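You operate a simulated robot arm through the tools that you are given. There is no shell and no other tool.

Carry out the task below with a simulated robot arm. There is one attempt and no reset: what you move stays moved.

JOB
Unlock slow station four with the station key and run its trip test.
Fine: the blue station key waits on the white strip. Press off once the breaker has tripped, then turn the key back to off and leave it in.

It is judged by the outcome, as a careful person would: the job done as asked, and still so three seconds after it is handed in. It fails if anything else is knocked over, pushed out of place, dropped, spilled or broken.

ROBOT AND FRAMES
A 7-joint arm with a two-finger parallel gripper, fixed in place. Base frame: the origin is on the floor under the middle of its stand, x ahead of it, y to its left, z up. Readings come in cm, degrees, newtons and seconds.
It reaches about 124.7 cm from its shoulder. Its first joint turns from -132.0 to 132.0 degrees. Payload 3.91 kg.
The tool frame sits at the grasp point between the pads (the TCP): z along the fingers, y along the line on which they close. The tips reach 3 cm beyond it. Largest opening 11 cm; finger width 2, thickness 1; the body of the gripper, 4.8 by 11.2 cm, starts 5.5 cm behind the TCP.
Orientation is that of the tool frame in the base frame, as a unit quaternion [w, x, y, z]. With the fingers straight down and closing along the base's y, the tool's x points along the base's -x, its y along +y and its z along -z.

CONTROLS
- The arm moves only by the tool jog_arm. Its argument "commands" is a list of rows, each an object (a shift or turn left out is 0, a gripper value left out holds the last) with "offset": the shift along the base's x, y, z in cm, a list of three; "dr": the turn, a rotation vector about the base's x, y, z in degrees, a list of three; "gripper": the opening, from 0 (shut) to 1 (fully open). In form: [{"offset": [tx, ty, tz], "dr": [ax, ay, az], "gripper": gripper}, ...]. A call has 1 to 20 rows; each row is the pose to reach, as a shift and turn from the pose commanded when the call began. Rows are played at 5 a second. More than 5 cm and 8.6 degrees between two rows, or a gripper value outside its range, and nothing of the call is played. A pose out of reach is approached as far as the arm can. The call stops where the force on the tool passes 40 N (or 10 N more than at its start, if that is more) or the arm is blocked; 0.2 s more then pass. Each finger travels about 10.8 cm/s and halts on what it meets, pressing with about 28 N; the grip force reading is that of the motor and also rises with nothing between the fingers. The clock runs only during rows and for 0.2 s after the last one: add rows that repeat a pose to give the fingers time. The reply holds the time, the measured pose of the TCP, the force on the tool along the base axes, the opening and the grip force, in the units named above and with some noise, with the torque about the TCP (base axes, N m) and any sound that the robot's microphone picked up, and new pictures: "views" is both (left out), scene, wrist or none.
- Cameras (640 x 400 px; columns grow to the right, rows downward): "scene" is fixed at [5.17, 64.67, 184.22]; the picture's right is [-0.88, -0.47, 0.00], its down [-0.35, 0.66, -0.66] and it looks along [0.31, -0.59, -0.75] (base axes); focal length 214 px, centre (320, 200). "wrist" rides on the gripper at [7.2, 1.7, -10.3] in the tool frame; the picture's right is [-0.23, 0.97, 0.00], its down [-0.76, -0.18, -0.62] and it looks along [-0.61, -0.14, 0.78] (tool axes); focal length 222 px, centre (320, 200). There is no depth. A picture from a camera that has moved, and an enlarged one, comes with that camera's place and axes in the base frame and with its lens.
- zoom(camera, box): a new picture of the part [left, top, right, bottom] of that camera's present view, enlarged. No time passes.
- sign_off(): hands the job in; it is judged then, once.

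Nothing tells you positions but the pictures and the camera data. Unless the task says otherwise, let go and move clear before handing in.

The tools are called after ">>>" as name(argument=value, ...) on one line, values as JSON. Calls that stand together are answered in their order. jog_arm: Moves the arm, as the interface text tells. Its arguments: {"type":"object","properties":{"commands":{"type":"array","items":{"type":"object","properties":{"offset":{"type":"array","items":{"type":"number"}},"dr":{"type":"array","items":{"type":"number"}},"gripper":{"type":"number"}}}},"views":{"type":"string","enum":["both","scene","wrist","none"]}},"required":["commands"]} The other tools are called the same way: zoom (camera, box) takes an enlarged picture of a part of a camera's view; sign_off () hands the job in.

At the start:

```text
time_s: 0.0
ee_pos: [15.27, 42.17, 159.57]
tool_rot: [0.0, 0.0, 1.0, 0.0]
force: [-0.3, 1.0, -0.7]
ft_torque: [-0.01, -0.02, 0.04]
width: 11.0
gripper_force: 0.1
```

scene: 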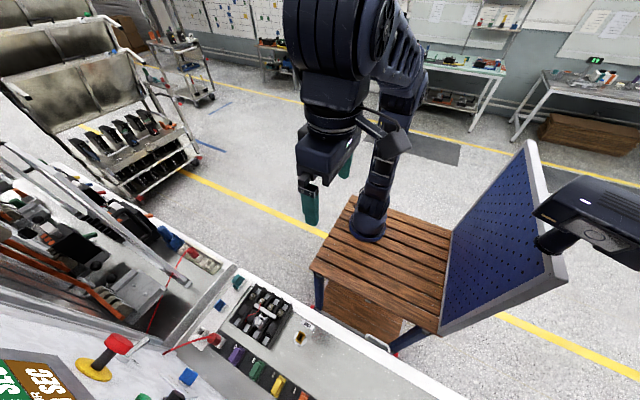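
wrist: 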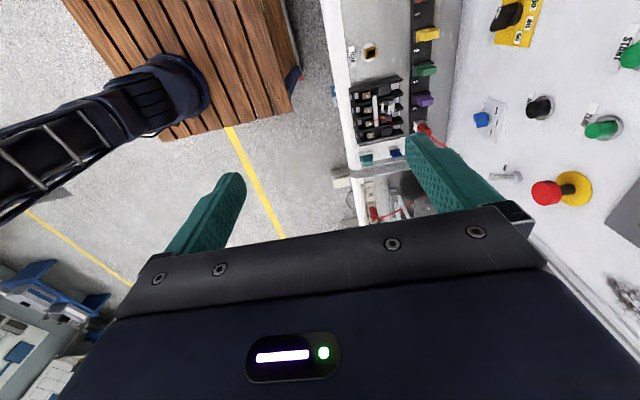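

I see a bench/panel to the arm's left side with coloured switches and a panel wall behind it. I'll zoom in on both views to identify the stations and the key before moving.

>>> zoom(camera="wrist", box=[340, 0, 640, 210])

>>> zoom(camera="scene", box=[100, 220, 420, 400])

>>> zoom(camera="scene", box=[0, 300, 240, 400])

>>> zoom(camera="wrist", box=[460, 0, 640, 110])

>>> zoom(camera="wrist", box=[320, 20, 460, 180])

```text
1.90 times, centred on (490, 105) of wrist
camera zoom: at [8.05, 43.94, 169.95], right [0.23, 0.97, 0.0], down [0.76, -0.18, 0.62], along [0.61, -0.14, -0.78], focal length 423 px, centre (-4, 381)
```

zoom: 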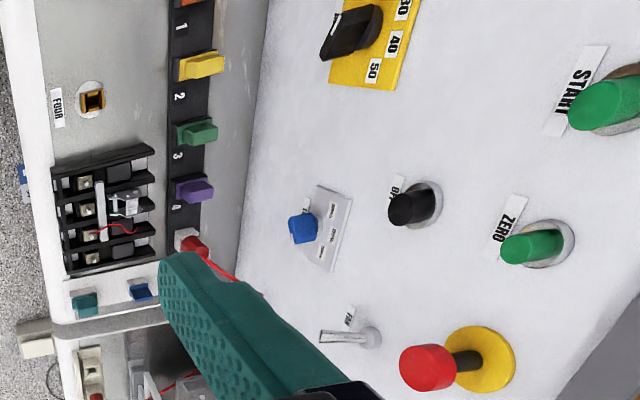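

```text
2.00 times, centred on (260, 310) of scene
camera zoom: at [5.17, 64.67, 184.22], right [-0.88, -0.47, 0.0], down [-0.35, 0.66, -0.66], along [0.31, -0.59, -0.75], focal length 429 px, centre (440, -20)
```

zoom: 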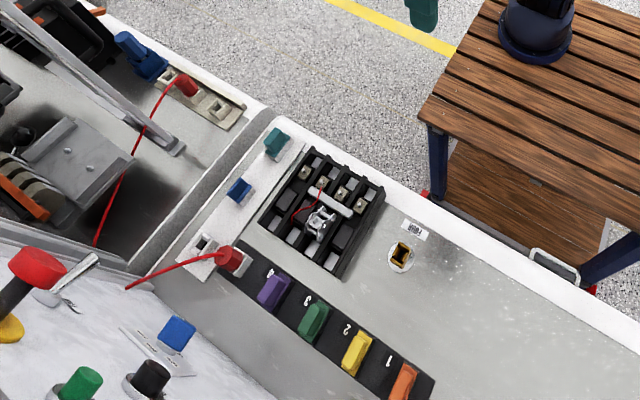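

```text
2.67 times, centred on (120, 350) of scene
camera zoom: at [5.17, 64.67, 184.22], right [-0.88, -0.47, 0.0], down [-0.35, 0.66, -0.66], along [0.31, -0.59, -0.75], focal length 572 px, centre (853, -200)
```

zoom: 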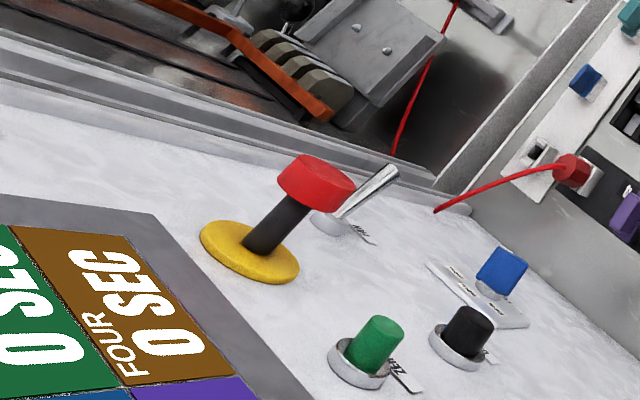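

```text
3.56 times, centred on (550, 55) of wrist
camera zoom: at [8.05, 43.94, 169.95], right [0.23, 0.97, 0.0], down [0.76, -0.18, 0.62], along [0.61, -0.14, -0.78], focal length 790 px, centre (-498, 716)
```

zoom: 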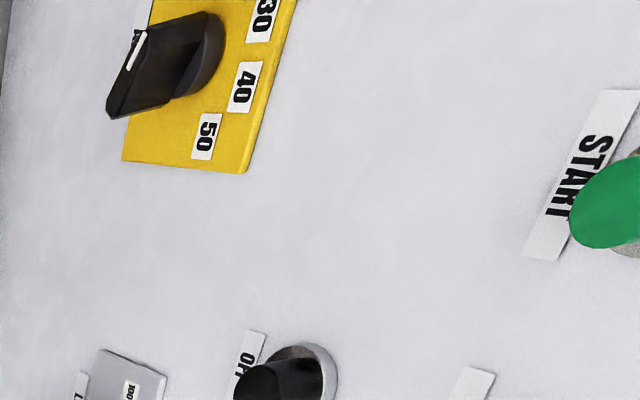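

```text
2.50 times, centred on (390, 100) of wrist
camera zoom: at [8.05, 43.94, 169.95], right [0.23, 0.97, 0.0], down [0.76, -0.18, 0.62], along [0.61, -0.14, -0.78], focal length 555 px, centre (145, 450)
```

zoom: 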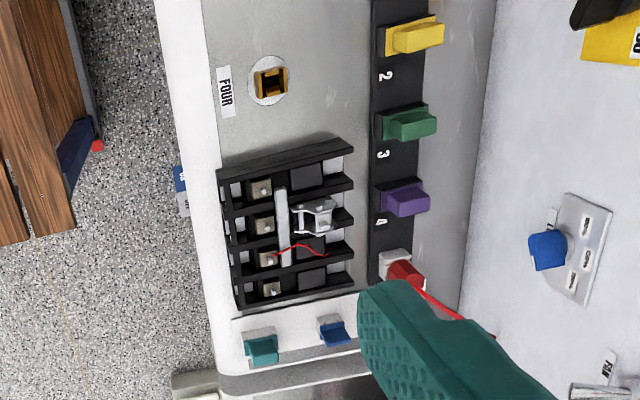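

The bench deck (z≈99) has a keyhole marked FOUR, four numbered coloured levers, and a white strip with a teal and a blue piece. Behind it there is a sloping control panel. I'll turn the wrist so its camera faces the panel and survey it before touching anything.

>>> jog_arm(commands=[{"offset": [0, -1, 0.5], "dr": [0, 0, 8]}, {"offset": [0, -2, 1], "dr": [0, 0, 16]}, {"offset": [0, -3, 1.5], "dr": [0, 0, 24]}, {"offset": [0, -4, 2], "dr": [0, 0, 32]}, {"offset": [0, -5, 2.5], "dr": [0, 0, 40]}, {"offset": [0, -6, 3], "dr": [0, 0, 48]}, {"offset": [0, -7, 3.5], "dr": [0, 0, 56]}, {"offset": [0, -8, 4], "dr": [0, 0, 64]}, {"offset": [0, -9, 4.5], "dr": [0, 0, 72]}, {"offset": [0, -10, 5], "dr": [0, 0, 80]}, {"offset": [0, -11, 5], "dr": [0, 0, 88]}, {"offset": [0, -12, 5], "dr": [0, 0, 90]}, {"offset": [0, -12, 5], "dr": [0, 0, 90]}])

```text
time_s: 2.8
ee_pos: [15.1, 30.27, 164.1]
tool_rot: [0.003, -0.707, 0.707, 0.003]
force: [0.3, -0.2, 0.6]
ft_torque: [-0.03, -0.01, 0.04]
width: 11.01
gripper_force: 0.1
out of reach, approached as far as the arm can: row 10, 11, 12, 13
camera wrist: at [13.51, 23.01, 174.27], right [-0.97, 0.23, 0.0], down [0.18, 0.76, 0.63], along [0.14, 0.61, -0.78], focal length 222 px, centre (320, 200)
```

scene: 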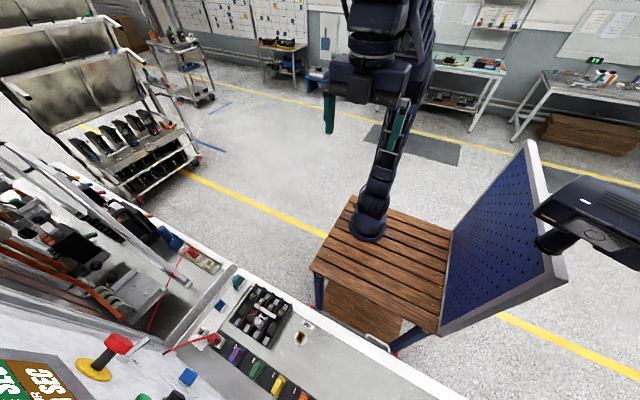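
wrist: 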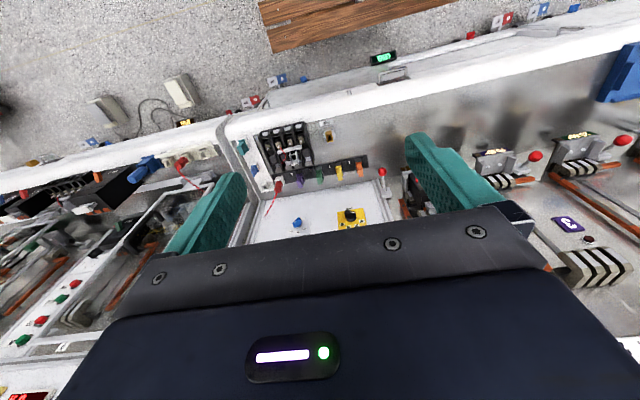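

The panel is hidden behind the gripper from this side. I'll swing the wrist the other way so the camera ends up above the fingers and looks toward the panel, then tilt it up.

>>> jog_arm(commands=[{"offset": [0, 0, 0], "dr": [0, 0, -8.5]}, {"offset": [0, 1, 0], "dr": [0, 0, -17]}, {"offset": [0, 2, 0], "dr": [0, 0, -25.5]}, {"offset": [0, 3, 0], "dr": [0, 0, -34]}, {"offset": [0, 4, 0], "dr": [0, 0, -42.5]}, {"offset": [0, 5, 0], "dr": [0, 0, -51]}, {"offset": [0, 6, 0], "dr": [0, 0, -59.5]}, {"offset": [0, 7, 0], "dr": [0, 0, -68]}, {"offset": [0, 8, 0], "dr": [0, 0, -76.5]}, {"offset": [0, 9, 0], "dr": [0, 0, -85]}, {"offset": [0, 10, 0], "dr": [0, 0, -93.5]}, {"offset": [0, 10, 0], "dr": [0, 0, -102]}, {"offset": [0, 10, 0], "dr": [0, 0, -110.5]}, {"offset": [0, 10, 0], "dr": [0, 0, -119]}, {"offset": [0, 10, 0], "dr": [0, 0, -127.5]}, {"offset": [0, 10, 0], "dr": [0, 0, -136]}, {"offset": [0, 10, 0], "dr": [0, 0, -144.5]}, {"offset": [0, 10, 0], "dr": [0, 0, -153]}, {"offset": [0, 10, 0], "dr": [0, 0, -161.5]}, {"offset": [0, 10, 0], "dr": [0, 0, -170]}])

```text
time_s: 7.0
ee_pos: [15.2, 40.3, 164.03]
tool_rot: [-0.001, 0.644, 0.765, 0.002]
force: [0.4, 0.2, -0.8]
ft_torque: [0.02, 0.02, -0.02]
width: 11.01
gripper_force: 0.1
camera wrist: at [15.69, 47.73, 174.27], right [1.0, -0.06, 0.0], down [-0.04, -0.78, 0.62], along [-0.04, -0.62, -0.79], focal length 222 px, centre (320, 200)
```

scene: 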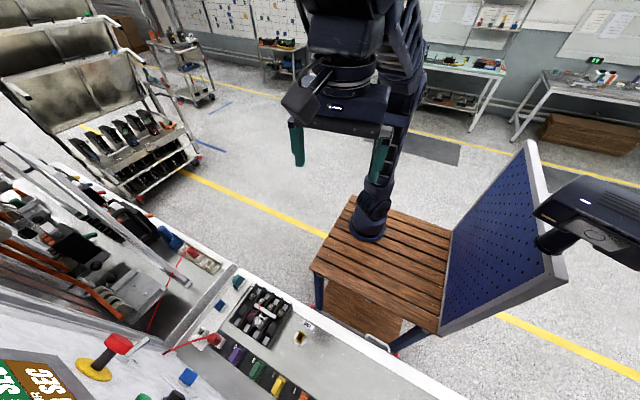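
wrist: 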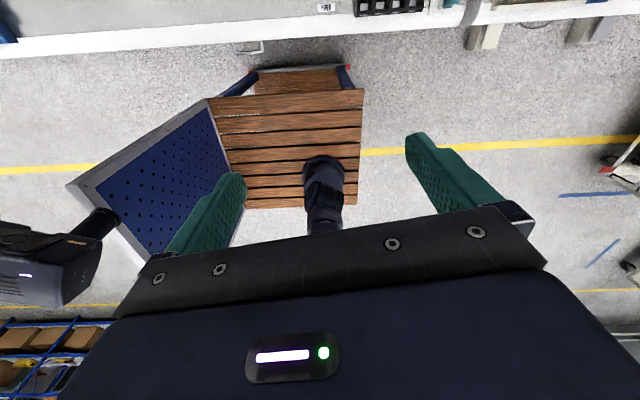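

Next I'll tilt the gripper up about x so the wrist camera looks at the deck and panel.

>>> jog_arm(commands=[{"offset": [0, -1, 0], "dr": [8, 0, 0]}, {"offset": [0, -2, 0], "dr": [16, 0, 0]}, {"offset": [0, -3, 0], "dr": [24, 0, 0]}, {"offset": [0, -4, 0], "dr": [32, 0, 0]}, {"offset": [0, -5, 0], "dr": [40, 0, 0]}, {"offset": [0, -5, 0], "dr": [48, 0, 0]}, {"offset": [0, -5, 0], "dr": [56, 0, 0]}, {"offset": [0, -5, 0], "dr": [60, 0, 0]}, {"offset": [0, -5, 0], "dr": [60, 0, 0]}])

```text
time_s: 9.0
ee_pos: [15.18, 35.24, 163.95]
tool_rot: [-0.321, 0.557, 0.663, 0.383]
force: [0.9, 0.0, 0.0]
ft_torque: [0.01, 0.01, 0.02]
width: 11.01
gripper_force: 0.1
camera wrist: at [15.66, 30.08, 175.57], right [1.0, -0.03, -0.05], down [-0.04, -0.93, -0.37], along [-0.03, 0.37, -0.93], focal length 222 px, centre (320, 200)
```

scene: 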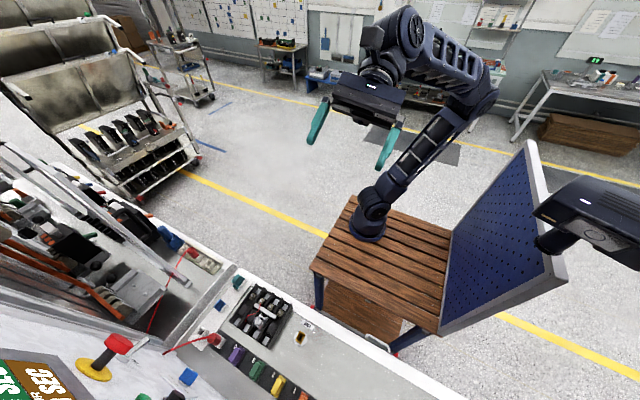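
wrist: 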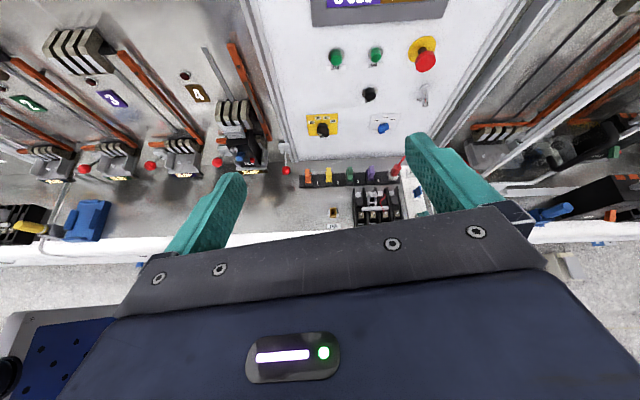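

Now I see the whole control panel, with numbered stations to its left and another set to its right. I'll zoom in to read everything.

>>> zoom(camera="wrist", box=[260, 0, 480, 140])

>>> zoom(camera="wrist", box=[0, 0, 260, 220])

>>> zoom(camera="wrist", box=[420, 0, 640, 230])

>>> zoom(camera="wrist", box=[260, 110, 440, 230])

>>> zoom(camera="wrist", box=[140, 60, 320, 220])

```text
2.86 times, centred on (370, 70) of wrist
camera zoom: at [15.66, 30.08, 175.57], right [1.0, -0.03, -0.05], down [-0.04, -0.93, -0.37], along [-0.03, 0.37, -0.93], focal length 635 px, centre (177, 571)
```

zoom: 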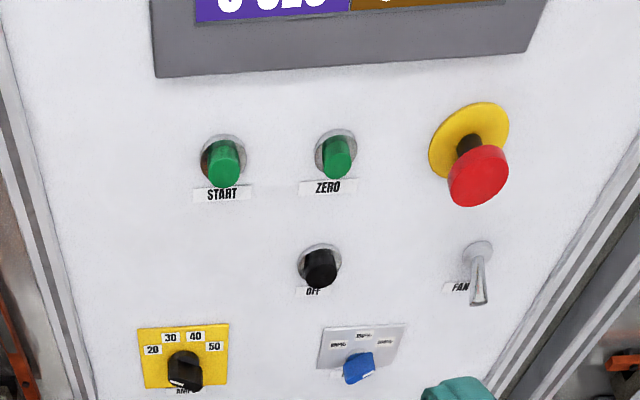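

```text
1.82 times, centred on (130, 110) of wrist
camera zoom: at [15.66, 30.08, 175.57], right [1.0, -0.03, -0.05], down [-0.04, -0.93, -0.37], along [-0.03, 0.37, -0.93], focal length 404 px, centre (666, 364)
```

zoom: 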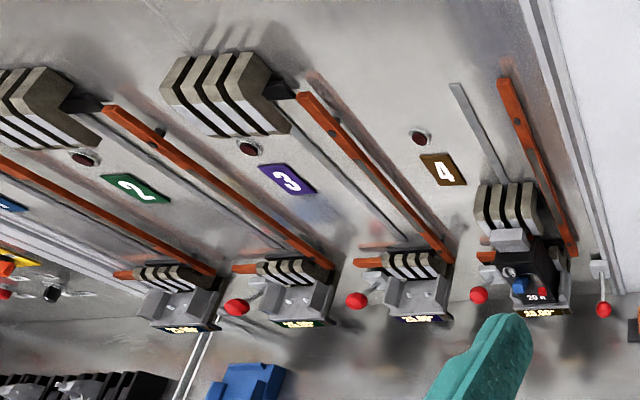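

```text
1.74 times, centred on (530, 115) of wrist
camera zoom: at [15.66, 30.08, 175.57], right [1.0, -0.03, -0.05], down [-0.04, -0.93, -0.37], along [-0.03, 0.37, -0.93], focal length 386 px, centre (-45, 348)
```

zoom: 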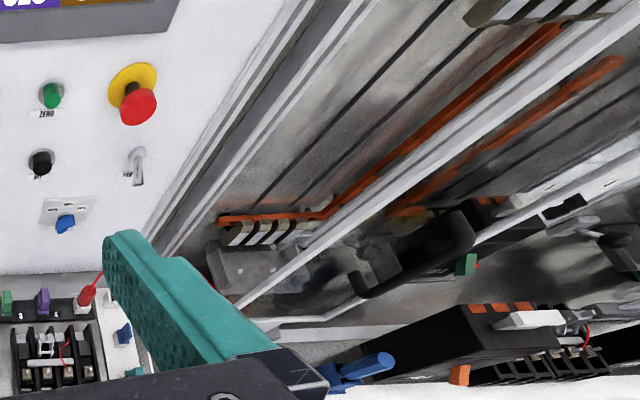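

```text
3.33 times, centred on (350, 170) of wrist
camera zoom: at [15.66, 30.08, 175.57], right [1.0, -0.03, -0.05], down [-0.04, -0.93, -0.37], along [-0.03, 0.37, -0.93], focal length 740 px, centre (220, 300)
```

zoom: 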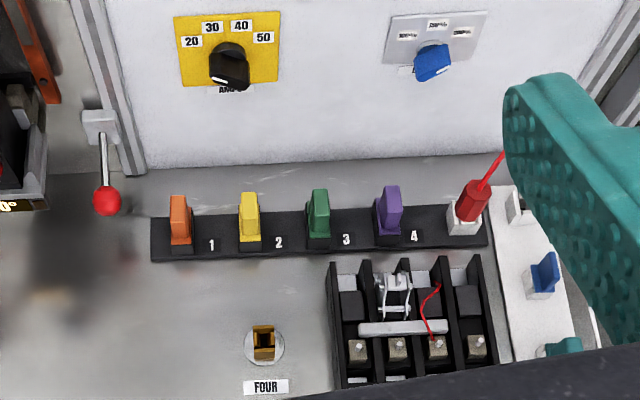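

```text
2.50 times, centred on (230, 140) of wrist
camera zoom: at [15.66, 30.08, 175.57], right [1.0, -0.03, -0.05], down [-0.04, -0.93, -0.37], along [-0.03, 0.37, -0.93], focal length 555 px, centre (545, 350)
```

zoom: 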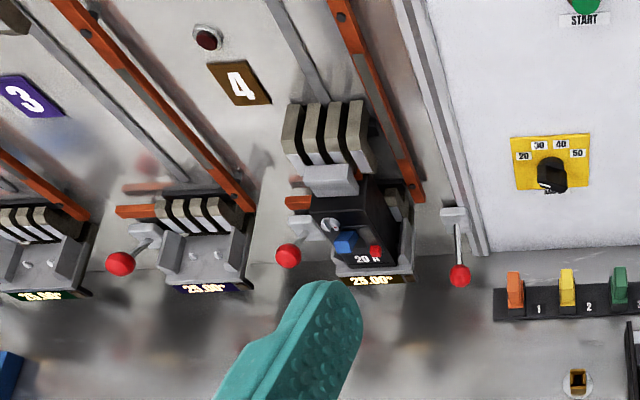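

The panel is nearly vertical at y≈78, with START near (19,78,141), ZERO, OFF near (28,78,130), an AMPS dial, a blue 3-way selector, FAN, and an e-stop. Station 4 (brown plate) carries a 20 A breaker. I'll level the camera to read the panel's labels and the display.

>>> jog_arm(commands=[{"offset": [2, 1, -1], "dr": [8, 0, 0]}, {"offset": [4, 2, -2], "dr": [16, 0, 0]}, {"offset": [6, 3, -3], "dr": [24, 0, 0]}, {"offset": [8, 5, -4], "dr": [30, 0, 0]}, {"offset": [10, 7, -5], "dr": [30, 0, 0]}, {"offset": [10, 7, -5], "dr": [30, 0, 0]}])

```text
time_s: 10.4
ee_pos: [25.15, 42.41, 159.19]
tool_rot: [-0.454, 0.454, 0.542, 0.542]
force: [0.5, 0.3, 0.9]
ft_torque: [0.0, 0.01, -0.04]
width: 10.99
gripper_force: 0.0
camera wrist: at [25.67, 32.0, 166.67], right [1.0, 0.0, -0.05], down [-0.04, -0.62, -0.78], along [-0.03, 0.78, -0.62], focal length 222 px, centre (320, 200)
```

scene: 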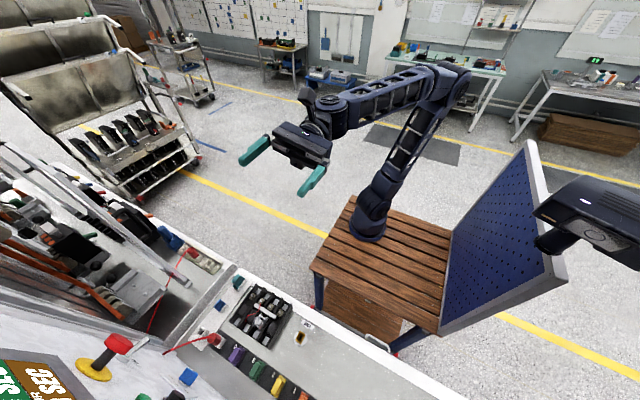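
wrist: 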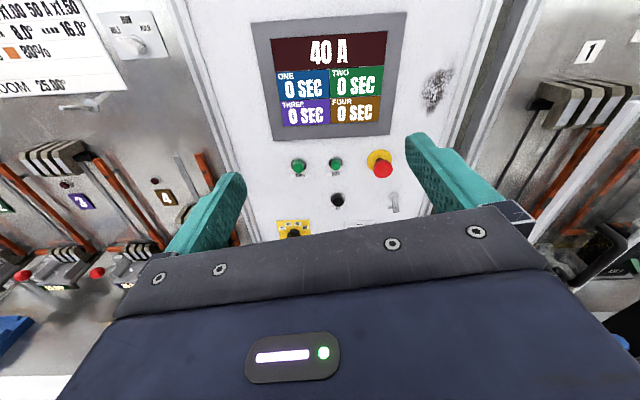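

The display reads 40 A and 0 SEC for all four stations, and there is a chart at upper left. I'll zoom in on these.

>>> zoom(camera="wrist", box=[0, 0, 220, 130])

>>> zoom(camera="wrist", box=[240, 0, 480, 230])

>>> zoom(camera="wrist", box=[480, 0, 640, 220])

>>> zoom(camera="wrist", box=[0, 80, 220, 300])

```text
2.91 times, centred on (110, 65) of wrist
camera zoom: at [25.67, 32.0, 166.67], right [1.0, 0.0, -0.05], down [-0.04, -0.62, -0.78], along [-0.03, 0.78, -0.62], focal length 646 px, centre (931, 593)
```

zoom: 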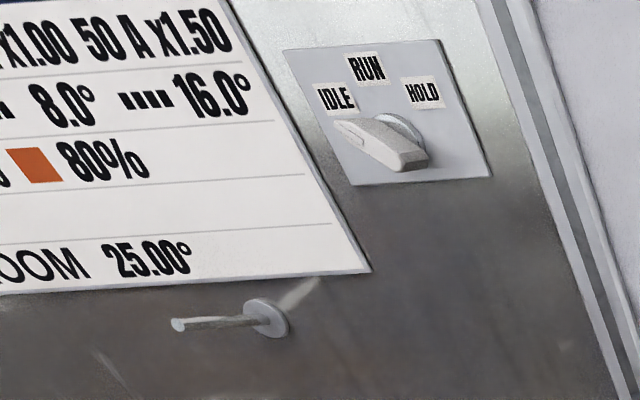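

```text
1.74 times, centred on (360, 115) of wrist
camera zoom: at [25.67, 32.0, 166.67], right [1.0, 0.0, -0.05], down [-0.04, -0.62, -0.78], along [-0.03, 0.78, -0.62], focal length 386 px, centre (250, 348)
```

zoom: 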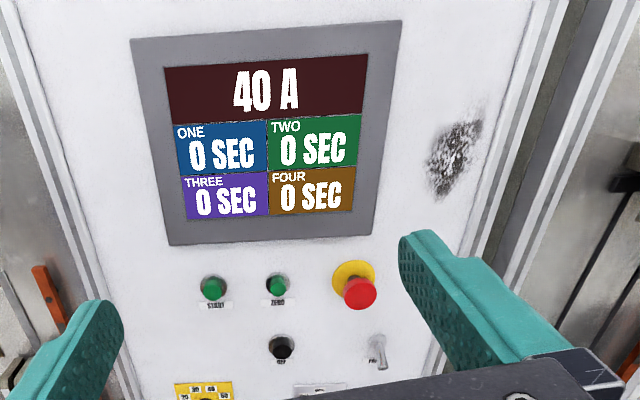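

```text
1.82 times, centred on (560, 110) of wrist
camera zoom: at [25.67, 32.0, 166.67], right [1.0, 0.0, -0.05], down [-0.04, -0.62, -0.78], along [-0.03, 0.78, -0.62], focal length 404 px, centre (-116, 364)
```

zoom: 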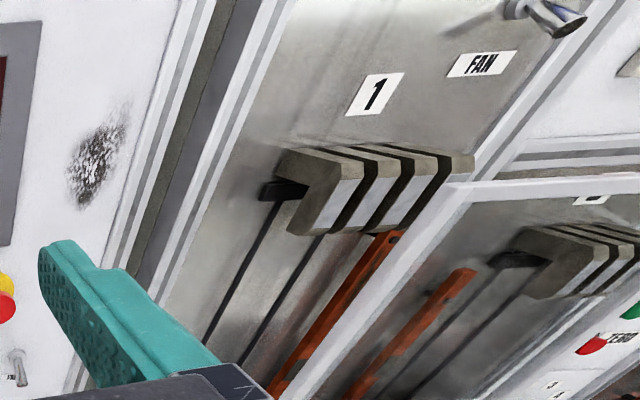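

```text
1.82 times, centred on (110, 190) of wrist
camera zoom: at [25.67, 32.0, 166.67], right [1.0, 0.0, -0.05], down [-0.04, -0.62, -0.78], along [-0.03, 0.78, -0.62], focal length 404 px, centre (702, 218)
```

zoom: 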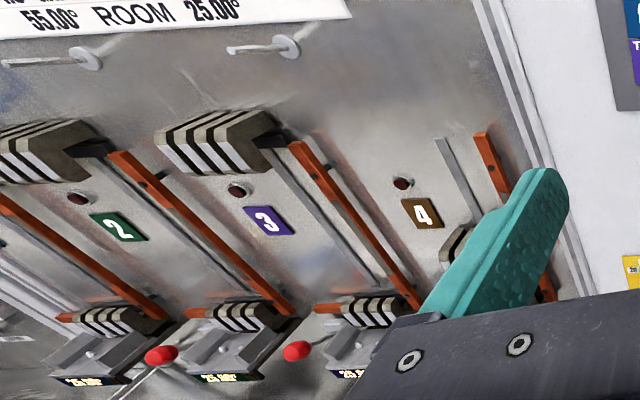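

There is a setting chart and an IDLE/RUN/HOLD switch to the left. I'll move left (−x) to read them.

>>> jog_arm(commands=[{"offset": [-4, 0, 1]}, {"offset": [-8, 0, 2]}, {"offset": [-12, 0, 3]}, {"offset": [-16, 0, 4]}, {"offset": [-20, 0, 5]}, {"offset": [-24, 0, 6]}, {"offset": [-28, 0, 7]}, {"offset": [-32, 0, 8]}, {"offset": [-36, 0, 9]}, {"offset": [-40, 0, 10]}, {"offset": [-40, 0, 10]}])

```text
time_s: 12.8
ee_pos: [-12.69, 42.16, 169.36]
tool_rot: [-0.463, 0.461, 0.538, 0.532]
force: [0.5, -0.8, -0.4]
ft_torque: [0.01, 0.03, 0.0]
width: 11.03
gripper_force: 0.1
camera wrist: at [-11.96, 31.89, 176.76], right [1.0, 0.01, -0.08], down [-0.06, -0.63, -0.78], along [-0.06, 0.78, -0.63], focal length 222 px, centre (320, 200)
```

scene: 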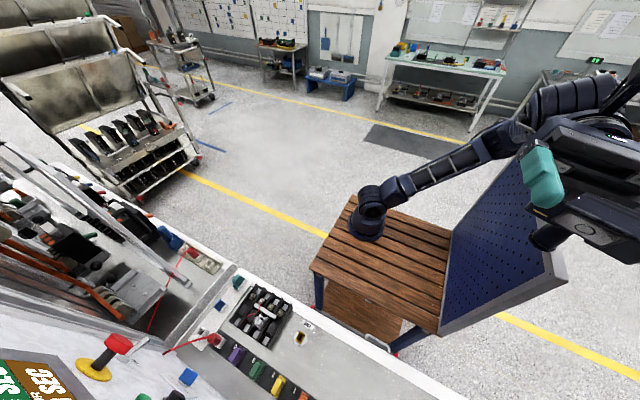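
wrist: 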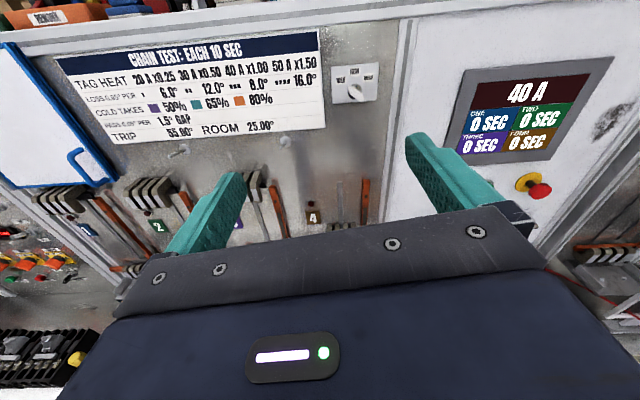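

The chart is in view. I'll zoom in on it and on the selector next to it.

>>> zoom(camera="wrist", box=[50, 25, 210, 150])

>>> zoom(camera="wrist", box=[190, 25, 350, 150])

>>> zoom(camera="wrist", box=[0, 100, 180, 300])

>>> zoom(camera="wrist", box=[250, 50, 410, 230])

>>> zoom(camera="scene", box=[440, 60, 640, 280])

```text
3.20 times, centred on (130, 88) of wrist
camera zoom: at [-11.96, 31.89, 176.76], right [1.0, 0.01, -0.08], down [-0.06, -0.63, -0.78], along [-0.06, 0.78, -0.63], focal length 711 px, centre (928, 560)
```

zoom: 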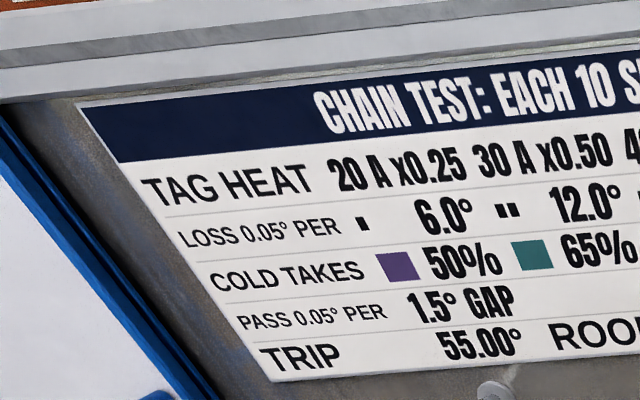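

```text
3.20 times, centred on (270, 88) of wrist
camera zoom: at [-11.96, 31.89, 176.76], right [1.0, 0.01, -0.08], down [-0.06, -0.63, -0.78], along [-0.06, 0.78, -0.63], focal length 711 px, centre (480, 560)
```

zoom: 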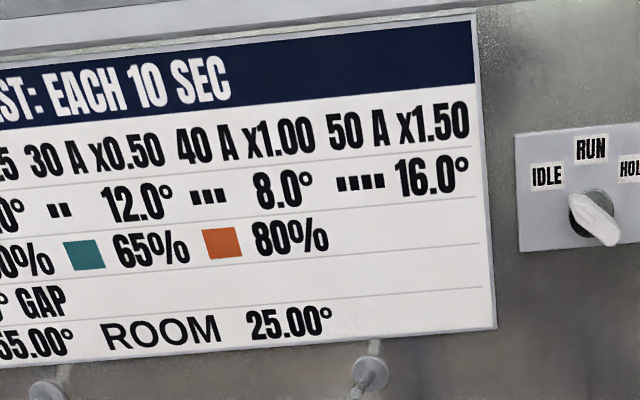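

```text
2.00 times, centred on (90, 200) of wrist
camera zoom: at [-11.96, 31.89, 176.76], right [1.0, 0.01, -0.08], down [-0.06, -0.63, -0.78], along [-0.06, 0.78, -0.63], focal length 444 px, centre (780, 200)
```

zoom: 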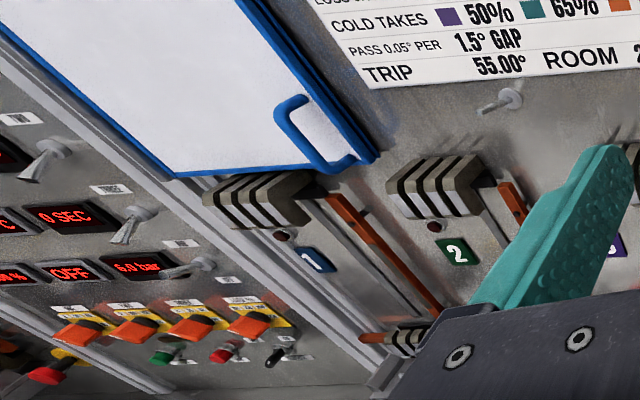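

```text
2.22 times, centred on (330, 140) of wrist
camera zoom: at [-11.96, 31.89, 176.76], right [1.0, 0.01, -0.08], down [-0.06, -0.63, -0.78], along [-0.06, 0.78, -0.63], focal length 494 px, centre (298, 333)
```

zoom: 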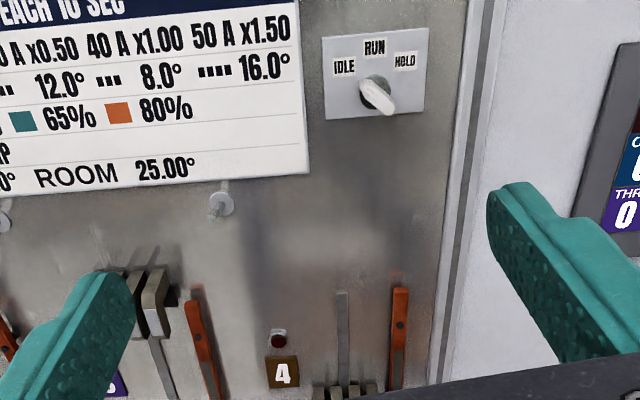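

```text
1.82 times, centred on (540, 170) of scene
camera zoom: at [5.17, 64.67, 184.22], right [-0.88, -0.47, 0.0], down [-0.35, 0.66, -0.66], along [0.31, -0.59, -0.75], focal length 390 px, centre (-80, 254)
```

zoom: 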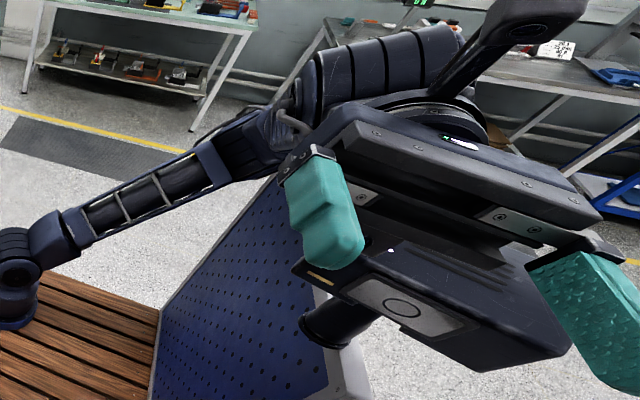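

The chart gives the heating rules: trip at 55°, room 25°, heat factor ×1.00 at the current 40 A. I'll move back to +x, away from the device by the pegboard, and look closely at station 4 and the selectors.

>>> jog_arm(commands=[{"offset": [4, 0, 0]}, {"offset": [8, 0, 0]}, {"offset": [12, 0, 0]}, {"offset": [16, 0, -2]}, {"offset": [20, 0, -5]}, {"offset": [22, 0, -9]}, {"offset": [24, 0, -13]}, {"offset": [24, 0, -17]}, {"offset": [24, 0, -21]}, {"offset": [24, 0, -25]}, {"offset": [24, 0, -25]}])

```text
time_s: 15.2
ee_pos: [9.25, 42.18, 143.86]
tool_rot: [-0.455, 0.455, 0.541, 0.542]
force: [-0.1, -0.4, 0.1]
ft_torque: [0.0, 0.04, -0.01]
width: 11.0
gripper_force: 0.0
camera wrist: at [9.62, 32.01, 151.22], right [1.0, 0.0, -0.05], down [-0.04, -0.62, -0.78], along [-0.03, 0.78, -0.62], focal length 222 px, centre (320, 200)
```

scene: 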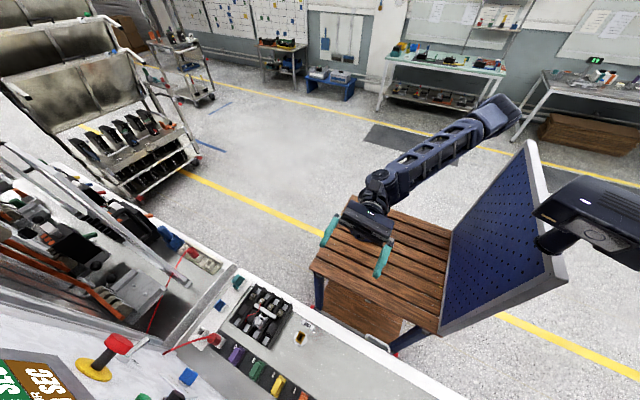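
wrist: 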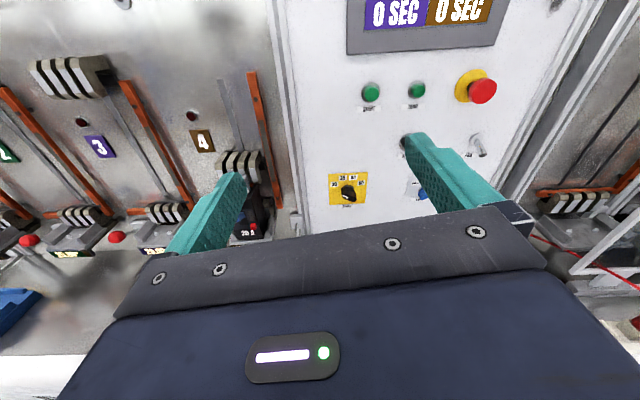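

The fingers hide the deck from here. I'll tilt back down and pull away from the deck for a closer view of station 4, the key socket and the white strip.

>>> jog_arm(commands=[{"offset": [0, -2, -1], "dr": [-8, 0, 0]}, {"offset": [0, -4, -3], "dr": [-16, 0, 0]}, {"offset": [0, -6, -5], "dr": [-24, 0, 0]}, {"offset": [0, -8, -7], "dr": [-30, 0, 0]}, {"offset": [0, -8, -8], "dr": [-30, 0, 0]}, {"offset": [0, -8, -8], "dr": [-30, 0, 0]}])

```text
time_s: 16.6
ee_pos: [9.24, 34.27, 135.94]
tool_rot: [-0.321, 0.556, 0.664, 0.382]
force: [-0.2, -0.9, 0.5]
ft_torque: [-0.02, 0.0, -0.01]
width: 11.02
gripper_force: 0.0
camera wrist: at [9.74, 29.08, 147.48], right [1.0, -0.03, -0.05], down [-0.04, -0.93, -0.36], along [-0.03, 0.37, -0.93], focal length 222 px, centre (320, 200)
```

scene: 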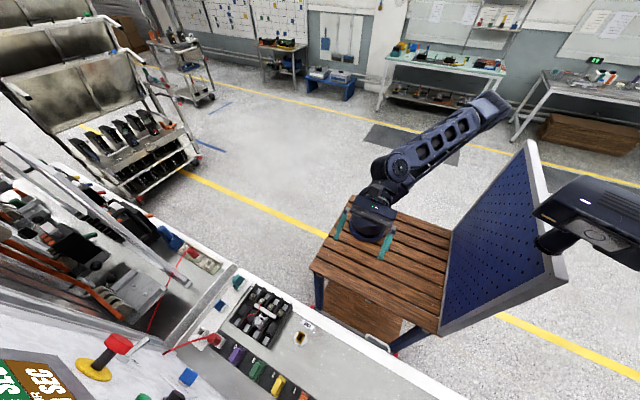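
wrist: 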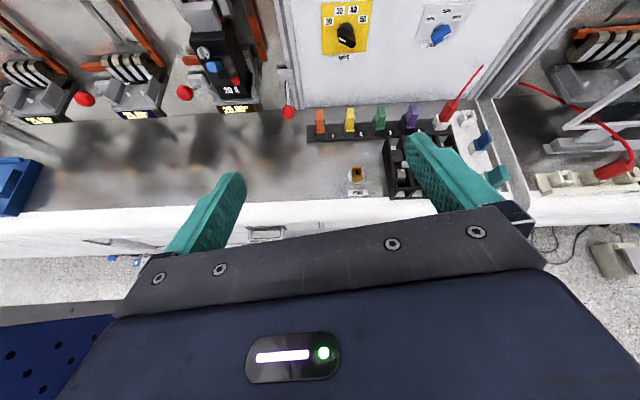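

>>> zoom(camera="wrist", box=[60, 0, 310, 150])

>>> zoom(camera="wrist", box=[270, 0, 520, 200])

>>> zoom(camera="wrist", box=[400, 0, 500, 60])

>>> zoom(camera="wrist", box=[430, 90, 530, 200])

>>> zoom(camera="wrist", box=[300, 140, 420, 210])

>>> zoom(camera="wrist", box=[180, 0, 300, 130])

```text
2.56 times, centred on (185, 75) of wrist
camera zoom: at [9.74, 29.08, 147.48], right [1.0, -0.03, -0.05], down [-0.04, -0.93, -0.36], along [-0.03, 0.37, -0.93], focal length 569 px, centre (666, 520)
```

zoom: 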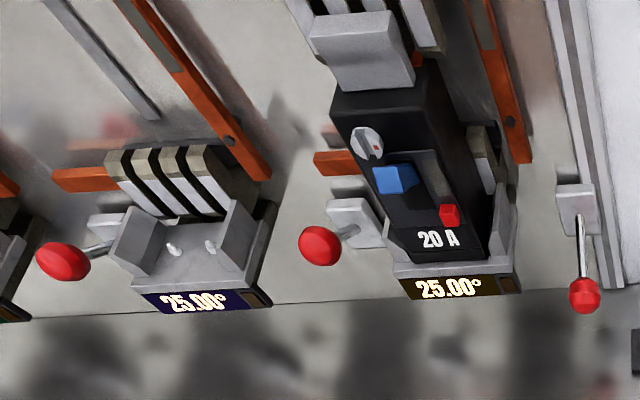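

```text
2.00 times, centred on (395, 100) of wrist
camera zoom: at [9.74, 29.08, 147.48], right [1.0, -0.03, -0.05], down [-0.04, -0.93, -0.36], along [-0.03, 0.37, -0.93], focal length 444 px, centre (170, 400)
```

zoom: 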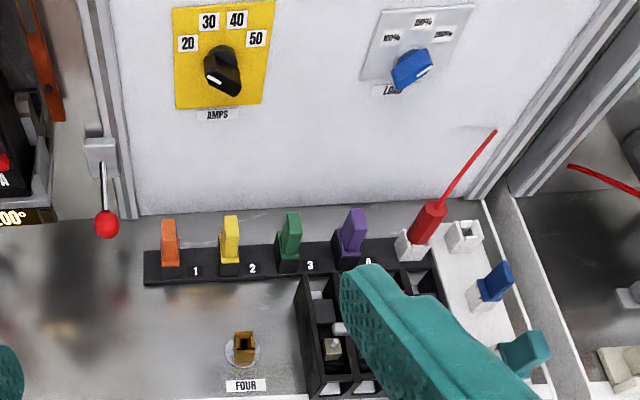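

```text
6.40 times, centred on (450, 30) of wrist
camera zoom: at [9.74, 29.08, 147.48], right [1.0, -0.03, -0.05], down [-0.04, -0.93, -0.36], along [-0.03, 0.37, -0.93], focal length 1422 px, centre (-512, 1288)
```

zoom: 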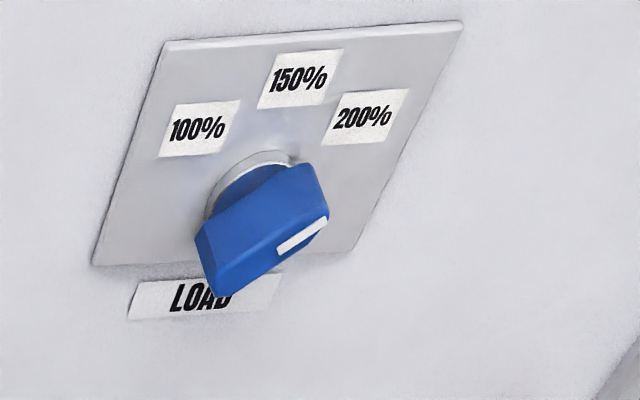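

```text
3.64 times, centred on (480, 145) of wrist
camera zoom: at [9.74, 29.08, 147.48], right [1.0, -0.03, -0.05], down [-0.04, -0.93, -0.36], along [-0.03, 0.37, -0.93], focal length 808 px, centre (-262, 400)
```

zoom: 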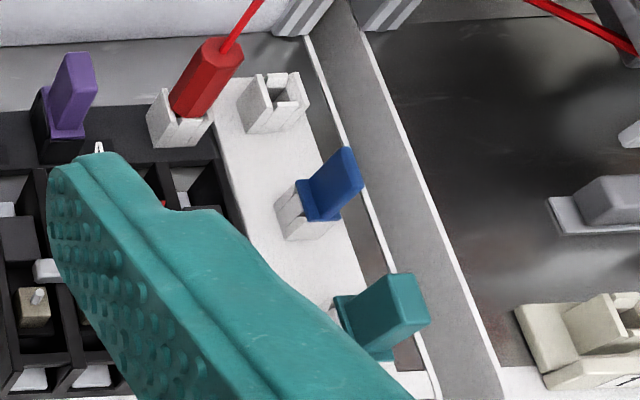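

```text
5.33 times, centred on (360, 175) of wrist
camera zoom: at [9.74, 29.08, 147.48], right [1.0, -0.03, -0.05], down [-0.04, -0.93, -0.36], along [-0.03, 0.37, -0.93], focal length 1185 px, centre (107, 333)
```

zoom: 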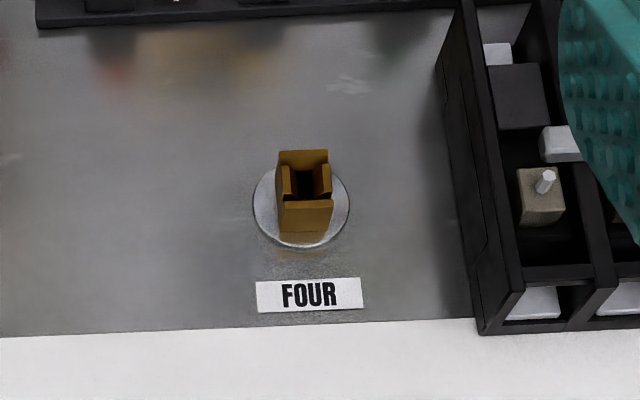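

```text
3.08 times, centred on (240, 65) of wrist
camera zoom: at [9.74, 29.08, 147.48], right [1.0, -0.03, -0.05], down [-0.04, -0.93, -0.36], along [-0.03, 0.37, -0.93], focal length 684 px, centre (566, 615)
```

zoom: 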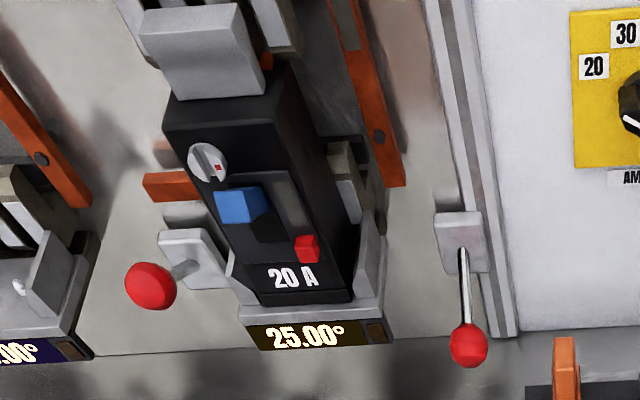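

The setup reads AMPS 20 × LOAD 200% = 40 A, station 4 holds a 20 A breaker at 25.00°, and the blue key sits in a white socket on the strip. I'll move over toward the strip to see the key's shape and orientation.

>>> jog_arm(commands=[{"offset": [4, 0, 0]}, {"offset": [8, 1, 0]}, {"offset": [12, 2, 0]}, {"offset": [16, 3, 0]}, {"offset": [20, 4, 0]}, {"offset": [24, 5, -2]}, {"offset": [28, 6, -4]}, {"offset": [30, 6, -6]}, {"offset": [30, 6, -8]}, {"offset": [30, 6, -8]}])

```text
time_s: 18.8
ee_pos: [39.31, 40.21, 128.14]
tool_rot: [-0.321, 0.557, 0.663, 0.383]
force: [-0.1, -0.2, 0.2]
ft_torque: [0.0, -0.02, 0.02]
width: 11.02
gripper_force: 0.0
camera wrist: at [39.73, 35.08, 139.64], right [1.0, -0.03, -0.05], down [-0.04, -0.93, -0.36], along [-0.03, 0.37, -0.93], focal length 222 px, centre (320, 200)
```

scene: 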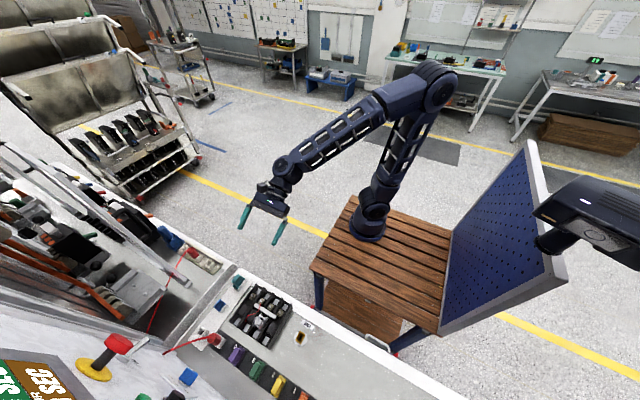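
wrist: 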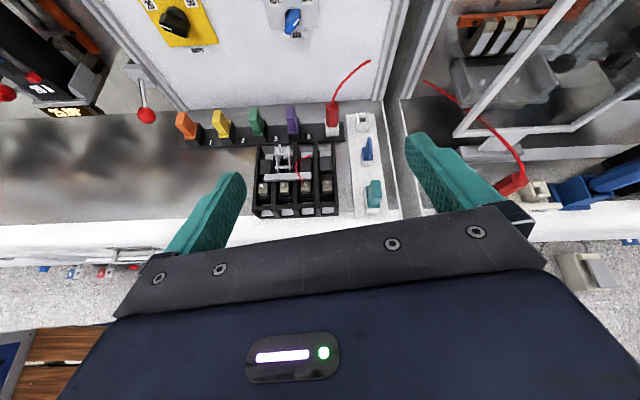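

>>> zoom(camera="wrist", box=[320, 90, 420, 220])

>>> zoom(camera="wrist", box=[170, 80, 350, 220])

>>> zoom(camera="wrist", box=[110, 0, 340, 70])

>>> zoom(camera="wrist", box=[400, 60, 640, 230])

>>> zoom(camera="scene", box=[180, 260, 320, 360])

```text
3.08 times, centred on (370, 155) of wrist
camera zoom: at [39.73, 35.08, 139.64], right [1.0, -0.03, -0.05], down [-0.04, -0.93, -0.36], along [-0.03, 0.37, -0.93], focal length 684 px, centre (166, 338)
```

zoom: 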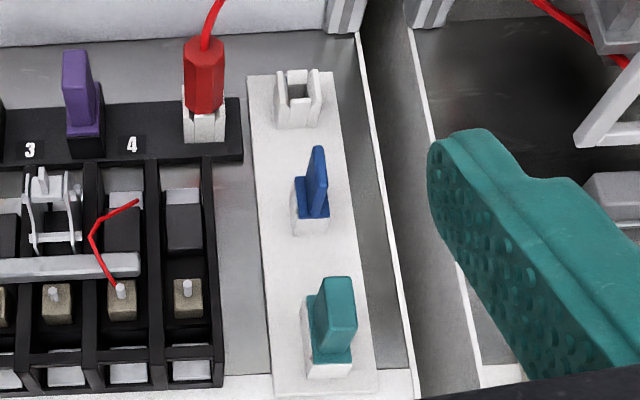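

```text
2.86 times, centred on (260, 150) of wrist
camera zoom: at [39.73, 35.08, 139.64], right [1.0, -0.03, -0.05], down [-0.04, -0.93, -0.36], along [-0.03, 0.37, -0.93], focal length 635 px, centre (491, 343)
```

zoom: 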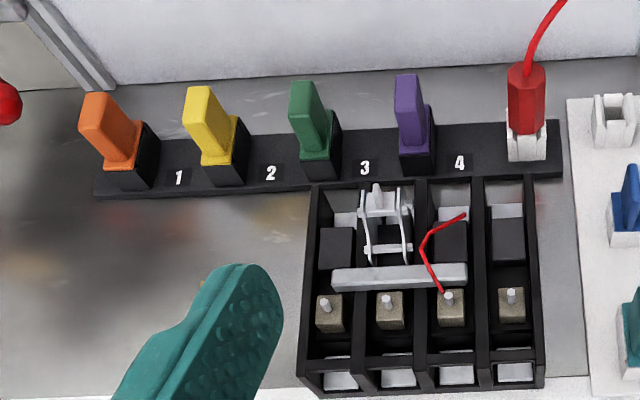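

```text
2.78 times, centred on (225, 35) of wrist
camera zoom: at [39.73, 35.08, 139.64], right [1.0, -0.03, -0.05], down [-0.04, -0.93, -0.36], along [-0.03, 0.37, -0.93], focal length 618 px, centre (584, 659)
```

zoom: 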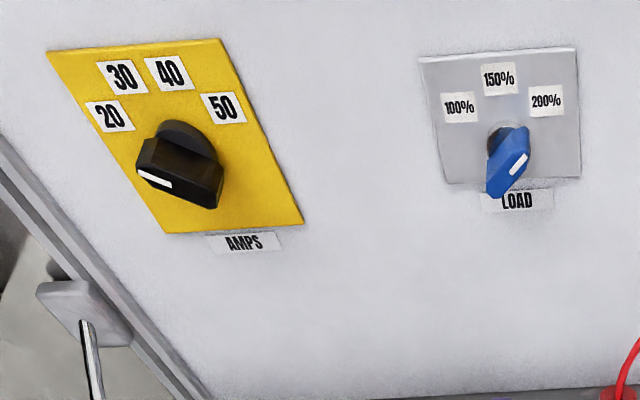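

```text
2.35 times, centred on (520, 145) of wrist
camera zoom: at [39.73, 35.08, 139.64], right [1.0, -0.03, -0.05], down [-0.04, -0.93, -0.36], along [-0.03, 0.37, -0.93], focal length 523 px, centre (-151, 329)
```

zoom: 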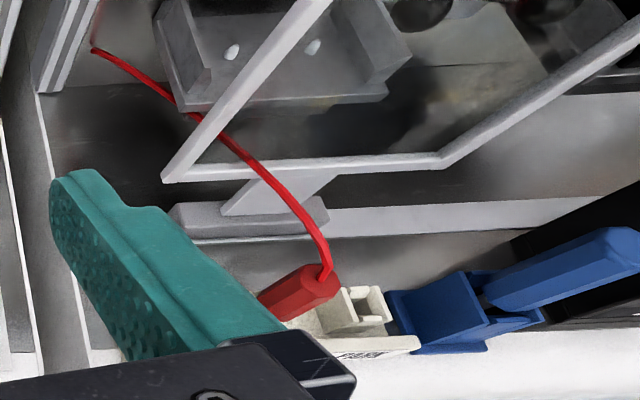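

```text
4.00 times, centred on (250, 310) of scene
camera zoom: at [5.17, 64.67, 184.22], right [-0.88, -0.47, 0.0], down [-0.35, 0.66, -0.66], along [0.31, -0.59, -0.75], focal length 858 px, centre (600, -240)
```

zoom: 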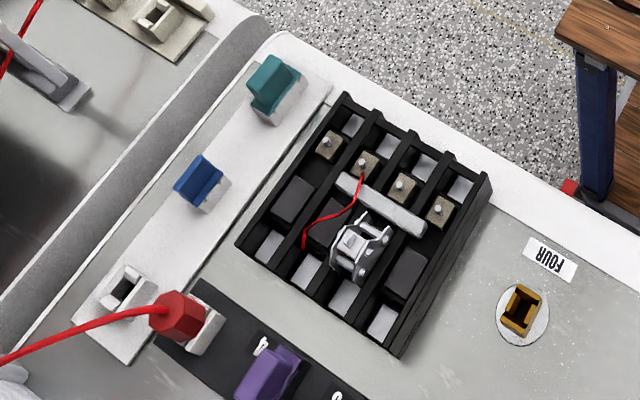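

The blue key has a thin fin standing on a collar, with the fin thin along x. I'll zoom harder on the key and the FOUR socket in both cameras to measure them.

>>> zoom(camera="wrist", box=[348, 125, 388, 175])

>>> zoom(camera="scene", box=[205, 285, 255, 325])

>>> zoom(camera="scene", box=[280, 310, 330, 350])

>>> zoom(camera="wrist", box=[340, 105, 400, 155])

```text
8.00 times, centred on (368, 150) of wrist
camera zoom: at [39.73, 35.08, 139.64], right [1.0, -0.03, -0.05], down [-0.04, -0.93, -0.36], along [-0.03, 0.37, -0.93], focal length 1777 px, centre (-64, 600)
```

zoom: 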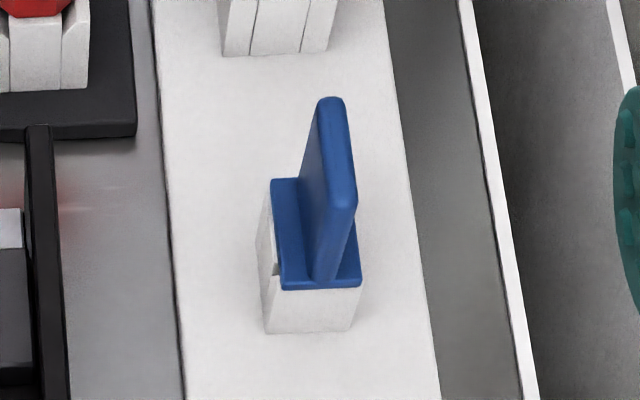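

```text
10.00 times, centred on (230, 305) of scene
camera zoom: at [5.17, 64.67, 184.22], right [-0.88, -0.47, 0.0], down [-0.35, 0.66, -0.66], along [0.31, -0.59, -0.75], focal length 2145 px, centre (1220, -850)
```

zoom: 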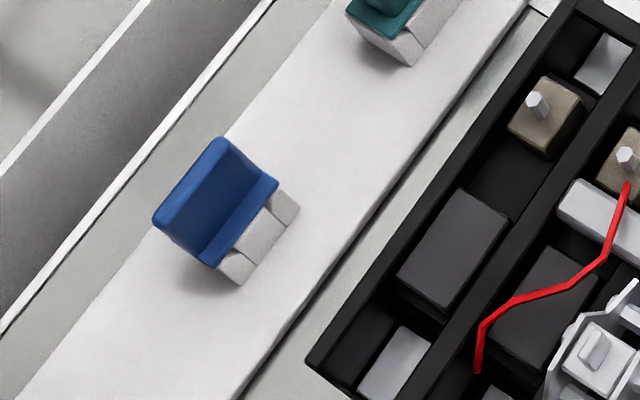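

```text
10.00 times, centred on (305, 330) of scene
camera zoom: at [5.17, 64.67, 184.22], right [-0.88, -0.47, 0.0], down [-0.35, 0.66, -0.66], along [0.31, -0.59, -0.75], focal length 2145 px, centre (470, -1100)
```

zoom: 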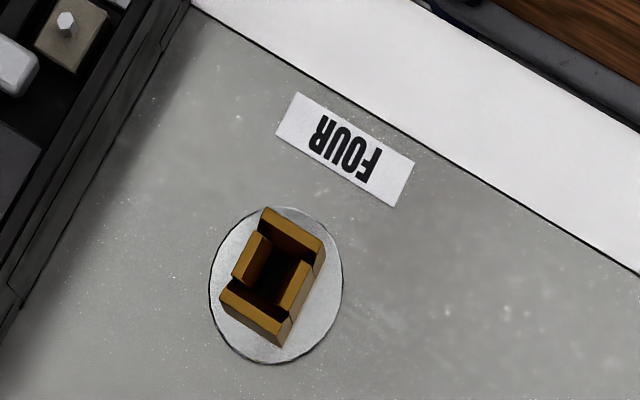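

```text
8.00 times, centred on (370, 130) of wrist
camera zoom: at [39.73, 35.08, 139.64], right [1.0, -0.03, -0.05], down [-0.04, -0.93, -0.36], along [-0.03, 0.37, -0.93], focal length 1777 px, centre (-80, 760)
```

zoom: 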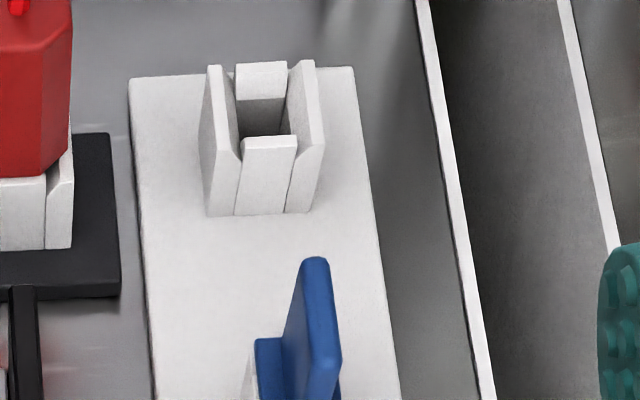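

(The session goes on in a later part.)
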